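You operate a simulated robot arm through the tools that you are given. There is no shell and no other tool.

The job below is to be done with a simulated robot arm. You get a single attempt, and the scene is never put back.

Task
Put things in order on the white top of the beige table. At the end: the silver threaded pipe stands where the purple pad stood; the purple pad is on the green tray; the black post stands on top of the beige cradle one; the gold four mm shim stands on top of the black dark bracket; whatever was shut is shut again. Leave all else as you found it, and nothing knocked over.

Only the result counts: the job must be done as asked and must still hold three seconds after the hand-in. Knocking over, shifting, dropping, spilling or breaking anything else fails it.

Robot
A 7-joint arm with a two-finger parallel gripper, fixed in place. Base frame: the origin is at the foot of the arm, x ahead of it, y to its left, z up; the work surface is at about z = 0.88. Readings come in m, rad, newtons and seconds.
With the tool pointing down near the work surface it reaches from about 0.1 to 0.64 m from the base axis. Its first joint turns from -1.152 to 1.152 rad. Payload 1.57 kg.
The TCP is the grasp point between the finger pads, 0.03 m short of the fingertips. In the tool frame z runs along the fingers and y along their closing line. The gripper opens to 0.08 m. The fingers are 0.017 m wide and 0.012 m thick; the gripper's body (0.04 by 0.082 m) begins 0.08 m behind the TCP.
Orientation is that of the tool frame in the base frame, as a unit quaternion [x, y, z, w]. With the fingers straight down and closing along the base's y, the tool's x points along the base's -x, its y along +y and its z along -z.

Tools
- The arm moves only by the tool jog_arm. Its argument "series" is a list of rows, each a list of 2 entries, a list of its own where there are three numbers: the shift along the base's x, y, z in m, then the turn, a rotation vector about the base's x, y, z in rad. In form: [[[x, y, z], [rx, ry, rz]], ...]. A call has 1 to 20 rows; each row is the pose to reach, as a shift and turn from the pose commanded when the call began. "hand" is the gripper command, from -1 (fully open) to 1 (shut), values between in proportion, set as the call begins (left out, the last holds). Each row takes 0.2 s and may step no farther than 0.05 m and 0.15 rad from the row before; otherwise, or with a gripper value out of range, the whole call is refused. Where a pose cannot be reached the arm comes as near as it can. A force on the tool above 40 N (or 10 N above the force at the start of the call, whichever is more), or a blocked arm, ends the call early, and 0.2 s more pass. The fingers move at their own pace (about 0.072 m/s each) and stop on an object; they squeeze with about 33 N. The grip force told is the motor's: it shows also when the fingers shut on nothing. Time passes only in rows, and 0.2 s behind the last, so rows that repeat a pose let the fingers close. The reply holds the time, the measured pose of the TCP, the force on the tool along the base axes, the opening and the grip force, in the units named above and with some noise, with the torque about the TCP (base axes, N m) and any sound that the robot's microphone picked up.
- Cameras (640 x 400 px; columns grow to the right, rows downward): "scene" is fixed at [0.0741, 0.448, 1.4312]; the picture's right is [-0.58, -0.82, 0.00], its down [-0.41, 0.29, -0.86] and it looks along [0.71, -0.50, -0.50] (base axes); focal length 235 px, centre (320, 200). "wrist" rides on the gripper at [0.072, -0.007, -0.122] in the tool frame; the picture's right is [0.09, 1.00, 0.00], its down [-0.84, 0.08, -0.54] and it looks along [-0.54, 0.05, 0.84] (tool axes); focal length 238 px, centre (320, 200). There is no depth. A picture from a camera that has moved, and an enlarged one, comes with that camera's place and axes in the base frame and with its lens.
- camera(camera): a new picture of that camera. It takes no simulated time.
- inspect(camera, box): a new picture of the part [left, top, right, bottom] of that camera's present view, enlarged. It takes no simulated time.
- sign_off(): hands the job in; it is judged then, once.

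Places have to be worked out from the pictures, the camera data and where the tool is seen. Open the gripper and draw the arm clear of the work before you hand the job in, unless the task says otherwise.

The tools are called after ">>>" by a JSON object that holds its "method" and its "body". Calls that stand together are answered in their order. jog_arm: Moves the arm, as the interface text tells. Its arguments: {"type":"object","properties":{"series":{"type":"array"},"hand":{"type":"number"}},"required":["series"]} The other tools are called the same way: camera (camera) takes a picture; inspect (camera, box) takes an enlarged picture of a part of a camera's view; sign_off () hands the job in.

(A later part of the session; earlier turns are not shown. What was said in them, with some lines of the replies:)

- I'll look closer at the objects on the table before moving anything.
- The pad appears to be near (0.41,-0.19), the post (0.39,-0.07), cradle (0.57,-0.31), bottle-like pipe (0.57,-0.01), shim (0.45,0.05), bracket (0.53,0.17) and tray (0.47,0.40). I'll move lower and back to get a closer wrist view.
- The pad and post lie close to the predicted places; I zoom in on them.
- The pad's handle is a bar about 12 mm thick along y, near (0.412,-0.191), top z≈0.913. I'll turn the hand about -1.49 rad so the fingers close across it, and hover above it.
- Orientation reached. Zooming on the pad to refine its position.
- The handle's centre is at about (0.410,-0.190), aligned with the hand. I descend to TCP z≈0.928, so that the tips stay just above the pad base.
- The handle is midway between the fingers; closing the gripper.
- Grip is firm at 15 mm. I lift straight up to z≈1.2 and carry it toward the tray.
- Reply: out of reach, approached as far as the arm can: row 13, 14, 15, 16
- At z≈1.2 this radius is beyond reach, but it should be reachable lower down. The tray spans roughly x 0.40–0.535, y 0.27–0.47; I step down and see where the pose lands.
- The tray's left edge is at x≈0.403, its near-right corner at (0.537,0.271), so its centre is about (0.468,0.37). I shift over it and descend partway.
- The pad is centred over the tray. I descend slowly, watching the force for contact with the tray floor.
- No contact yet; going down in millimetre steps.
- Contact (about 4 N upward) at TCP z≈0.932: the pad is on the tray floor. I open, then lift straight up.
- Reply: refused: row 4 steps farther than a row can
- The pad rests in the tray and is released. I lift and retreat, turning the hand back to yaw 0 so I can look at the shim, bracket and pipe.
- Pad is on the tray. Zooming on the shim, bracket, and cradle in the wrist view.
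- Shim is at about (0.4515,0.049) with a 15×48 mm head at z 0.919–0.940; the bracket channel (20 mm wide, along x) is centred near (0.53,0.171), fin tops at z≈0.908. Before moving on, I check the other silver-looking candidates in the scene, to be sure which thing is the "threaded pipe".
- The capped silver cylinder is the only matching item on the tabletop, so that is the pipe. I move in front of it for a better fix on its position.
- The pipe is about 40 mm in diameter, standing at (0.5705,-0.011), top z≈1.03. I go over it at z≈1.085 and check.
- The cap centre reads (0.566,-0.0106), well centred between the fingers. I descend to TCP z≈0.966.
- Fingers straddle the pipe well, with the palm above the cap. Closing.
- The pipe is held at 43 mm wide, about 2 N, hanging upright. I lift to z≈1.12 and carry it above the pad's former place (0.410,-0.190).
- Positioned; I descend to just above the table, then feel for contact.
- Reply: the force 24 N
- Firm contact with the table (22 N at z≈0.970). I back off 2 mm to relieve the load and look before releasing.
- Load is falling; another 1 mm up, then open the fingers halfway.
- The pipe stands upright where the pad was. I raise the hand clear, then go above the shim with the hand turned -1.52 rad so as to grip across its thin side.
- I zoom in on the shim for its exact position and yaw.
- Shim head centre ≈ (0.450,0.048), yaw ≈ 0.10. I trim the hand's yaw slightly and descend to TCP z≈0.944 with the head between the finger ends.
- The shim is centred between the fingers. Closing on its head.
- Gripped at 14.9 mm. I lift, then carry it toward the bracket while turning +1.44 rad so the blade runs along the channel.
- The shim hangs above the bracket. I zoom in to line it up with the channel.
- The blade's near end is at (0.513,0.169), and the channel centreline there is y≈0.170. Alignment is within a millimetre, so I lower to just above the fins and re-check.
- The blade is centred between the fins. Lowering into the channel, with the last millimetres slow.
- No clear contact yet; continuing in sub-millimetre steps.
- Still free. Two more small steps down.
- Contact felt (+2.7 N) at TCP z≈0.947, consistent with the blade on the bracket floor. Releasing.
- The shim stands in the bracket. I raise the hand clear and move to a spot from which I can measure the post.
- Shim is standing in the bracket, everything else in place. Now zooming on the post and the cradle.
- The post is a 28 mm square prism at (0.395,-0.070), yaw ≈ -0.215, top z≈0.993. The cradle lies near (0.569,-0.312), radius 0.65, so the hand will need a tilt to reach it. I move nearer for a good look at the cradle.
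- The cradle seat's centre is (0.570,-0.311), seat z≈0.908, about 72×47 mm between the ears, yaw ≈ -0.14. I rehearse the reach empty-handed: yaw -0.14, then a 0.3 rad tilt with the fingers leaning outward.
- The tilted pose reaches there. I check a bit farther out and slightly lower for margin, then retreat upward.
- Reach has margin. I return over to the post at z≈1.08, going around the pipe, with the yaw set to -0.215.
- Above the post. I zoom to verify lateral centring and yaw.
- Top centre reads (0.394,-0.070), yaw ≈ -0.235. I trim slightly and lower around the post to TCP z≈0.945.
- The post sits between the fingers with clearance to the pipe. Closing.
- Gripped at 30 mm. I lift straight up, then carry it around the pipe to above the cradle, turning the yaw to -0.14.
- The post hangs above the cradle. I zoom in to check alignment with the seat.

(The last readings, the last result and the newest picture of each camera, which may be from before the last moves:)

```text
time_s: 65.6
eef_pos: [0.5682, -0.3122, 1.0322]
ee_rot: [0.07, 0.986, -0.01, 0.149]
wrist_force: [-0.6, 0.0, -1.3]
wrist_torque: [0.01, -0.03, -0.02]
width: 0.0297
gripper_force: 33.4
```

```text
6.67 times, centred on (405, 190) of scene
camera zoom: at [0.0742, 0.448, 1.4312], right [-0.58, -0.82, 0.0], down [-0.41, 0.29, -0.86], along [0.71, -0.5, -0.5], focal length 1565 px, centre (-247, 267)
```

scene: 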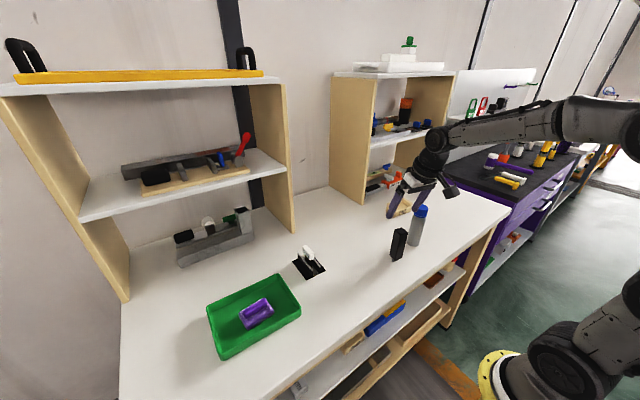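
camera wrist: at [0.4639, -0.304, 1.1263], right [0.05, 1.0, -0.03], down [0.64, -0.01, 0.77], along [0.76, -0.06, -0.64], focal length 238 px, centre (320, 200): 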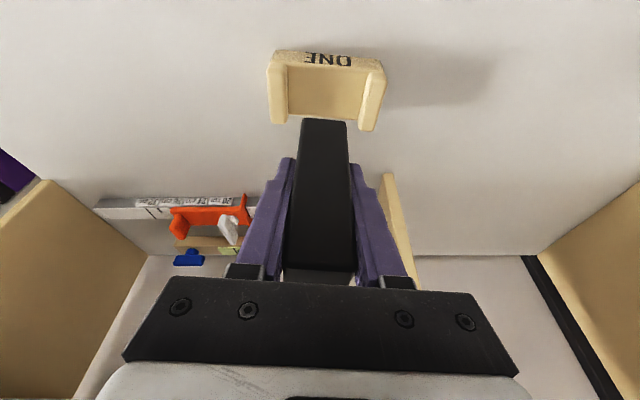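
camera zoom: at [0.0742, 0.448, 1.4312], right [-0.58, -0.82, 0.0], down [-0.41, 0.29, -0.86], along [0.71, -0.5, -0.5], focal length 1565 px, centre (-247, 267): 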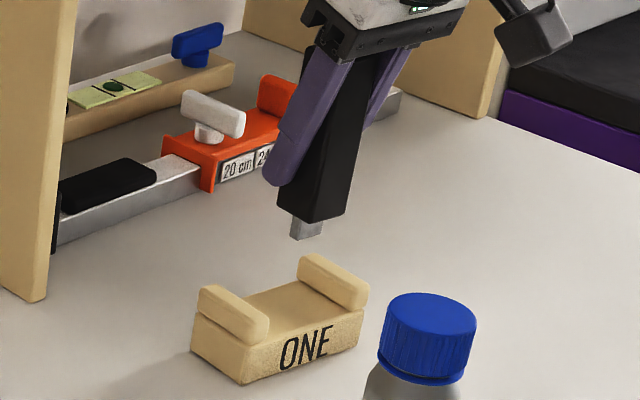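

Seat centre confirmed at (0.570,-0.311), and the post is centred over it. I lower to a few mm above the seat, then feel for contact.

>>> {"method": "jog_arm", "body": {"series": [[[0, 0, -0.02], [0, 0, 0]], [[0, 0, -0.038], [0, 0, 0]], [[0, 0, -0.048], [0, 0, 0]], [[0, 0, -0.052], [0, 0, 0]], [[0, 0, -0.052], [0, 0, 0]]]}}

>>> {"method": "inspect", "body": {"camera": "scene", "box": [380, 160, 430, 220]}}

>>> {"method": "inspect", "body": {"camera": "wrist", "box": [250, 15, 410, 140]}}

```text
time_s: 66.8
eef_pos: [0.5681, -0.311, 0.9787]
ee_rot: [0.07, 0.986, -0.012, 0.149]
wrist_force: [-0.2, -0.2, -1.6]
wrist_torque: [0.04, 0.0, 0.01]
width: 0.03
gripper_force: 32.9
```

```text
6.67 times, centred on (405, 190) of scene
camera zoom: at [0.0742, 0.448, 1.4312], right [-0.58, -0.82, 0.0], down [-0.41, 0.29, -0.86], along [0.71, -0.5, -0.5], focal length 1565 px, centre (-247, 267)
```

zoom: 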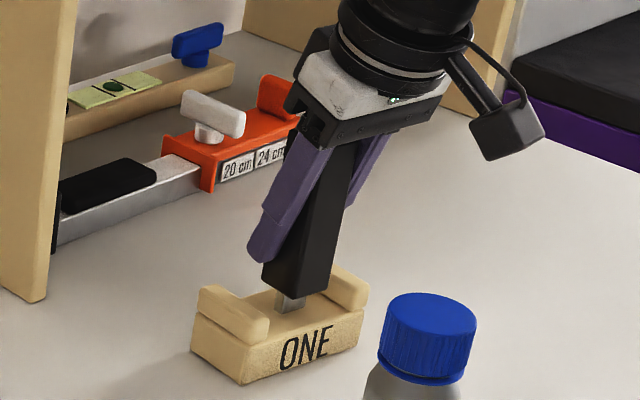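

```text
3.20 times, centred on (330, 78) of wrist
camera zoom: at [0.4639, -0.3028, 1.0739], right [0.05, 1.0, -0.03], down [0.64, -0.01, 0.77], along [0.76, -0.06, -0.64], focal length 763 px, centre (288, 592)
```

zoom: 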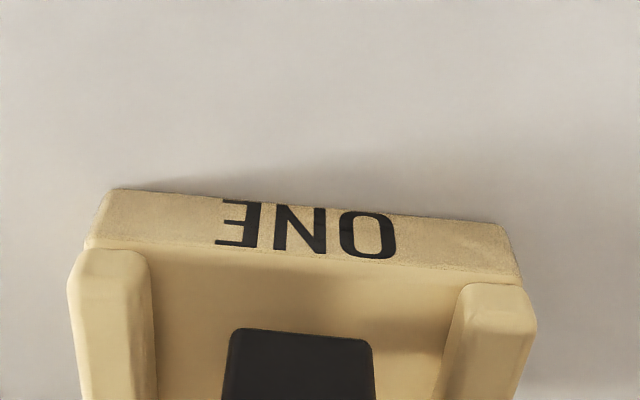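

Well centred and upright, with the stub just over the seat. I lower in 0.7 mm steps.

>>> {"method": "jog_arm", "body": {"series": [[[0, 0, -0.001], [0, 0, 0]], [[0, 0, -0.002], [0, 0, 0]], [[0, 0, -0.003], [0, 0, 0]], [[0, 0, -0.003], [0, 0, 0]]]}}

>>> {"method": "jog_arm", "body": {"series": [[[0, 0, -0.0007], [0, 0, 0]], [[0, 0, -0.0014], [0, 0, 0]], [[0, 0, -0.0014], [0, 0, 0]]]}}

```text
time_s: 67.8
eef_pos: [0.5693, -0.3108, 0.9753]
ee_rot: [0.07, 0.986, -0.01, 0.149]
wrist_force: [0.8, -0.8, -0.9]
wrist_torque: [-0.01, -0.02, -0.01]
width: 0.0297
gripper_force: 33.2
```

```text
time_s: 68.6
eef_pos: [0.5701, -0.3108, 0.9741]
ee_rot: [0.07, 0.986, -0.011, 0.151]
wrist_force: [-3.2, 1.6, 6.7]
wrist_torque: [0.07, 0.23, 0.01]
width: 0.0298
gripper_force: 33.0
```

Contact (6.7 N) at z≈0.974 as predicted. I relieve slightly, then open.

>>> {"method": "jog_arm", "body": {"series": [[[0, 0, 0.0006], [0, 0, 0]], [[0, 0, 0.0006], [0, 0, 0]]]}}

>>> {"method": "jog_arm", "body": {"series": [[[0, 0, 0], [0, 0, 0]], [[0, 0, 0], [0, 0, 0]], [[0, 0, 0], [0, 0, 0]], [[0, 0, 0], [0, 0, 0]]], "hand": -0.8}}

>>> {"method": "inspect", "body": {"camera": "scene", "box": [380, 160, 430, 220]}}

>>> {"method": "camera", "body": {"camera": "wrist"}}

```text
time_s: 69.2
eef_pos: [0.5688, -0.3111, 0.9742]
ee_rot: [0.07, 0.986, -0.012, 0.151]
wrist_force: [1.3, -2.8, 6.3]
wrist_torque: [-0.12, -0.05, 0.01]
width: 0.03
gripper_force: 33.0
```

```text
time_s: 70.2
eef_pos: [0.569, -0.3103, 0.9746]
ee_rot: [0.07, 0.986, -0.01, 0.149]
wrist_force: [-0.1, 0.0, 0.0]
wrist_torque: [-0.02, -0.01, -0.03]
width: 0.0718
gripper_force: 0.0
```

```text
6.67 times, centred on (405, 190) of scene
camera zoom: at [0.0741, 0.448, 1.4312], right [-0.58, -0.82, 0.0], down [-0.41, 0.29, -0.86], along [0.71, -0.5, -0.5], focal length 1565 px, centre (-247, 267)
```

zoom: 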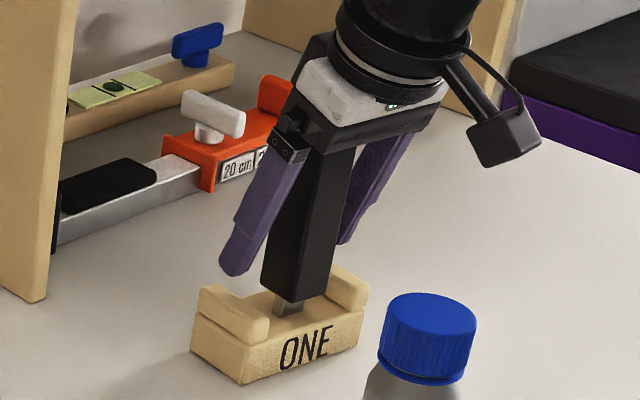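

```text
taken
camera wrist: at [0.4643, -0.3026, 1.0698], right [0.05, 1.0, -0.03], down [0.64, -0.01, 0.77], along [0.76, -0.06, -0.64], focal length 238 px, centre (320, 200)
```

wrist: 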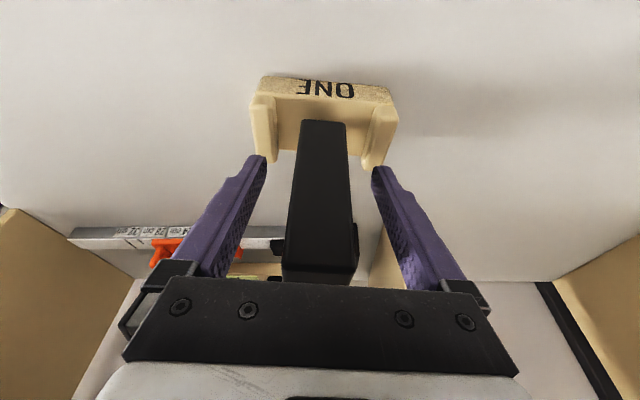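

The post stands freely on the cradle. I withdraw along the tool axis until the fingers clear its top.

>>> {"method": "jog_arm", "body": {"series": [[[-0.006, 0.001, 0.019], [0, 0, 0]], [[-0.015, 0.002, 0.048], [0, 0, 0]], [[-0.026, 0.004, 0.086], [0, 0, 0]], [[-0.038, 0.005, 0.124], [0, 0, 0]], [[-0.06, 0.02, 0.15], [0, 0, 0]], [[-0.09, 0.04, 0.18], [0, 0, 0]], [[-0.09, 0.04, 0.18], [0, 0, 0]]]}}

>>> {"method": "camera", "body": {"camera": "scene"}}

>>> {"method": "camera", "body": {"camera": "wrist"}}

```text
time_s: 71.8
eef_pos: [0.4791, -0.2703, 1.1544]
ee_rot: [0.069, 0.986, -0.011, 0.148]
wrist_force: [0.6, -0.5, 0.3]
wrist_torque: [-0.01, 0.05, -0.02]
width: 0.0719
gripper_force: 0.0
```

```text
taken
```

scene: 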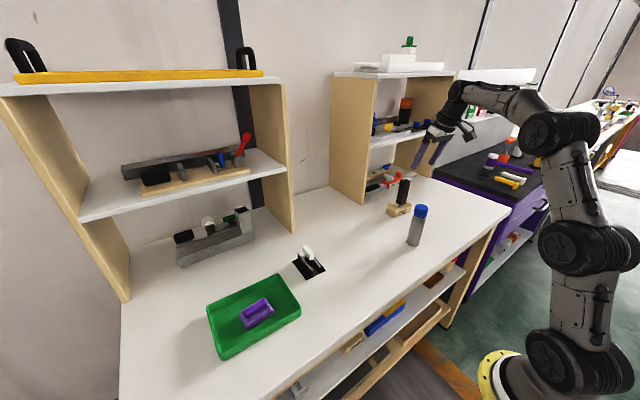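

```text
taken
camera wrist: at [0.3749, -0.263, 1.2496], right [0.05, 1.0, -0.03], down [0.64, -0.01, 0.76], along [0.76, -0.06, -0.64], focal length 238 px, centre (320, 200)
```

wrist: 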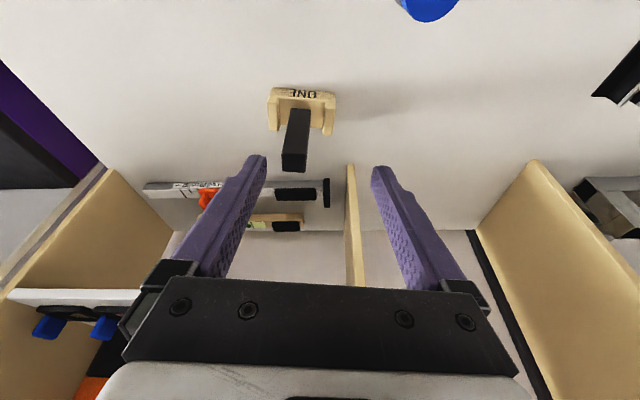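

Everything stands as asked. I open fully, straighten the hand and retreat to about the starting pose, then do a last check.

>>> {"method": "jog_arm", "body": {"series": [[[-0.03, 0.01, 0.03], [0, 0, 0]], [[-0.06, 0.03, 0.06], [0, 0, 0]], [[-0.08, 0.06, 0.09], [0.014, 0.099, 0]], [[-0.09, 0.1, 0.1], [0.028, 0.198, 0]], [[-0.1, 0.14, 0.1], [0.042, 0.297, 0]], [[-0.1, 0.18, 0.1], [0.042, 0.297, 0]], [[-0.1, 0.22, 0.1], [0.042, 0.297, 0]], [[-0.1, 0.24, 0.1], [0.042, 0.297, 0]], [[-0.1, 0.24, 0.1], [0.042, 0.297, 0]]], "hand": -1}}

>>> {"method": "inspect", "body": {"camera": "scene", "box": [280, 160, 440, 290]}}

>>> {"method": "camera", "body": {"camera": "wrist"}}

>>> {"method": "camera", "body": {"camera": "scene"}}

```text
time_s: 73.8
eef_pos: [0.3799, -0.0295, 1.2553]
ee_rot: [0.07, 0.998, 0.0, 0.0]
wrist_force: [0.5, -0.2, -0.1]
wrist_torque: [-0.02, 0.02, 0.0]
width: 0.08
gripper_force: 0.1
```

```text
3.08 times, centred on (360, 225) of scene
camera zoom: at [0.0741, 0.448, 1.4312], right [-0.58, -0.82, 0.0], down [-0.41, 0.29, -0.86], along [0.71, -0.5, -0.5], focal length 722 px, centre (197, 123)
```

zoom: 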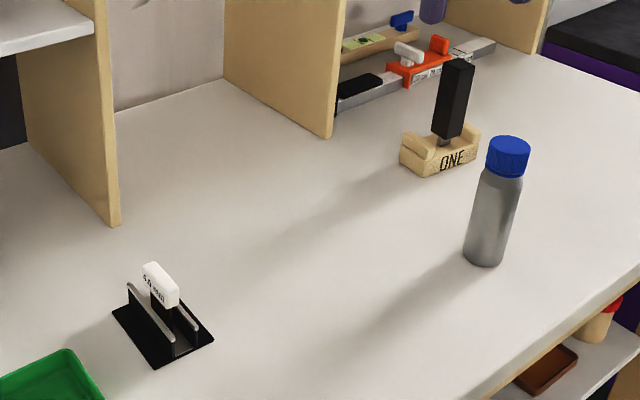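

```text
taken
camera wrist: at [0.3069, -0.0274, 1.3769], right [0.05, 1.0, 0.0], down [0.84, -0.04, 0.54], along [0.54, -0.03, -0.84], focal length 238 px, centre (320, 200)
```

wrist: 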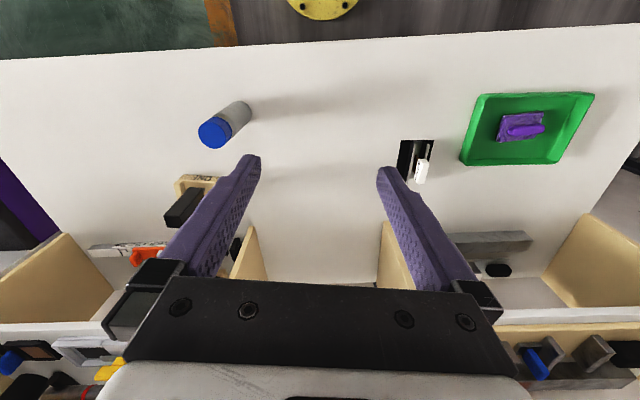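

```text
taken
```

scene: 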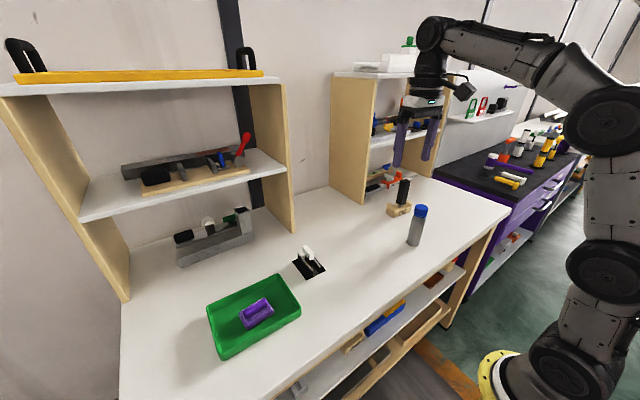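

The last pictures show the pad in the tray, the pipe (cap still on) at the pad's former place, the post upright on cradle ONE and the shim upright in the bracket. The arm is clear with the gripper open, so I hand the job in.

>>> {"method": "sign_off", "body": {}}

```text
The job is handed in.
```

The job is handed in. All four moves are done, and nothing was knocked over. The last pictures before the hand-in showed everything standing, but no result came back.

| Item | Where it is now |
|---|---|
| Purple pad | On the floor of the green tray |
| Silver threaded pipe | Upright where the pad stood, about (0.41, -0.19) |
| Black post | Upright on the seat of the beige cradle ONE, between its two ears |
| Gold 4 mm shim | Upright on the floor of the black bracket's channel, between the two fins |

- **Which item is the pipe:** I took it to be the silver cylinder with the blue cap, the only thing on the tabletop that fits the description. I gripped it by the body, so the cap stayed on.
- **Where the shim stands:** its blade rests on the bracket's channel floor, with the head above the fins. I judged that a safer stand than balancing it across the fin tops.
- **Shut things:** I opened nothing, so there was nothing to shut again.

The arm is back near its starting pose with the gripper open.
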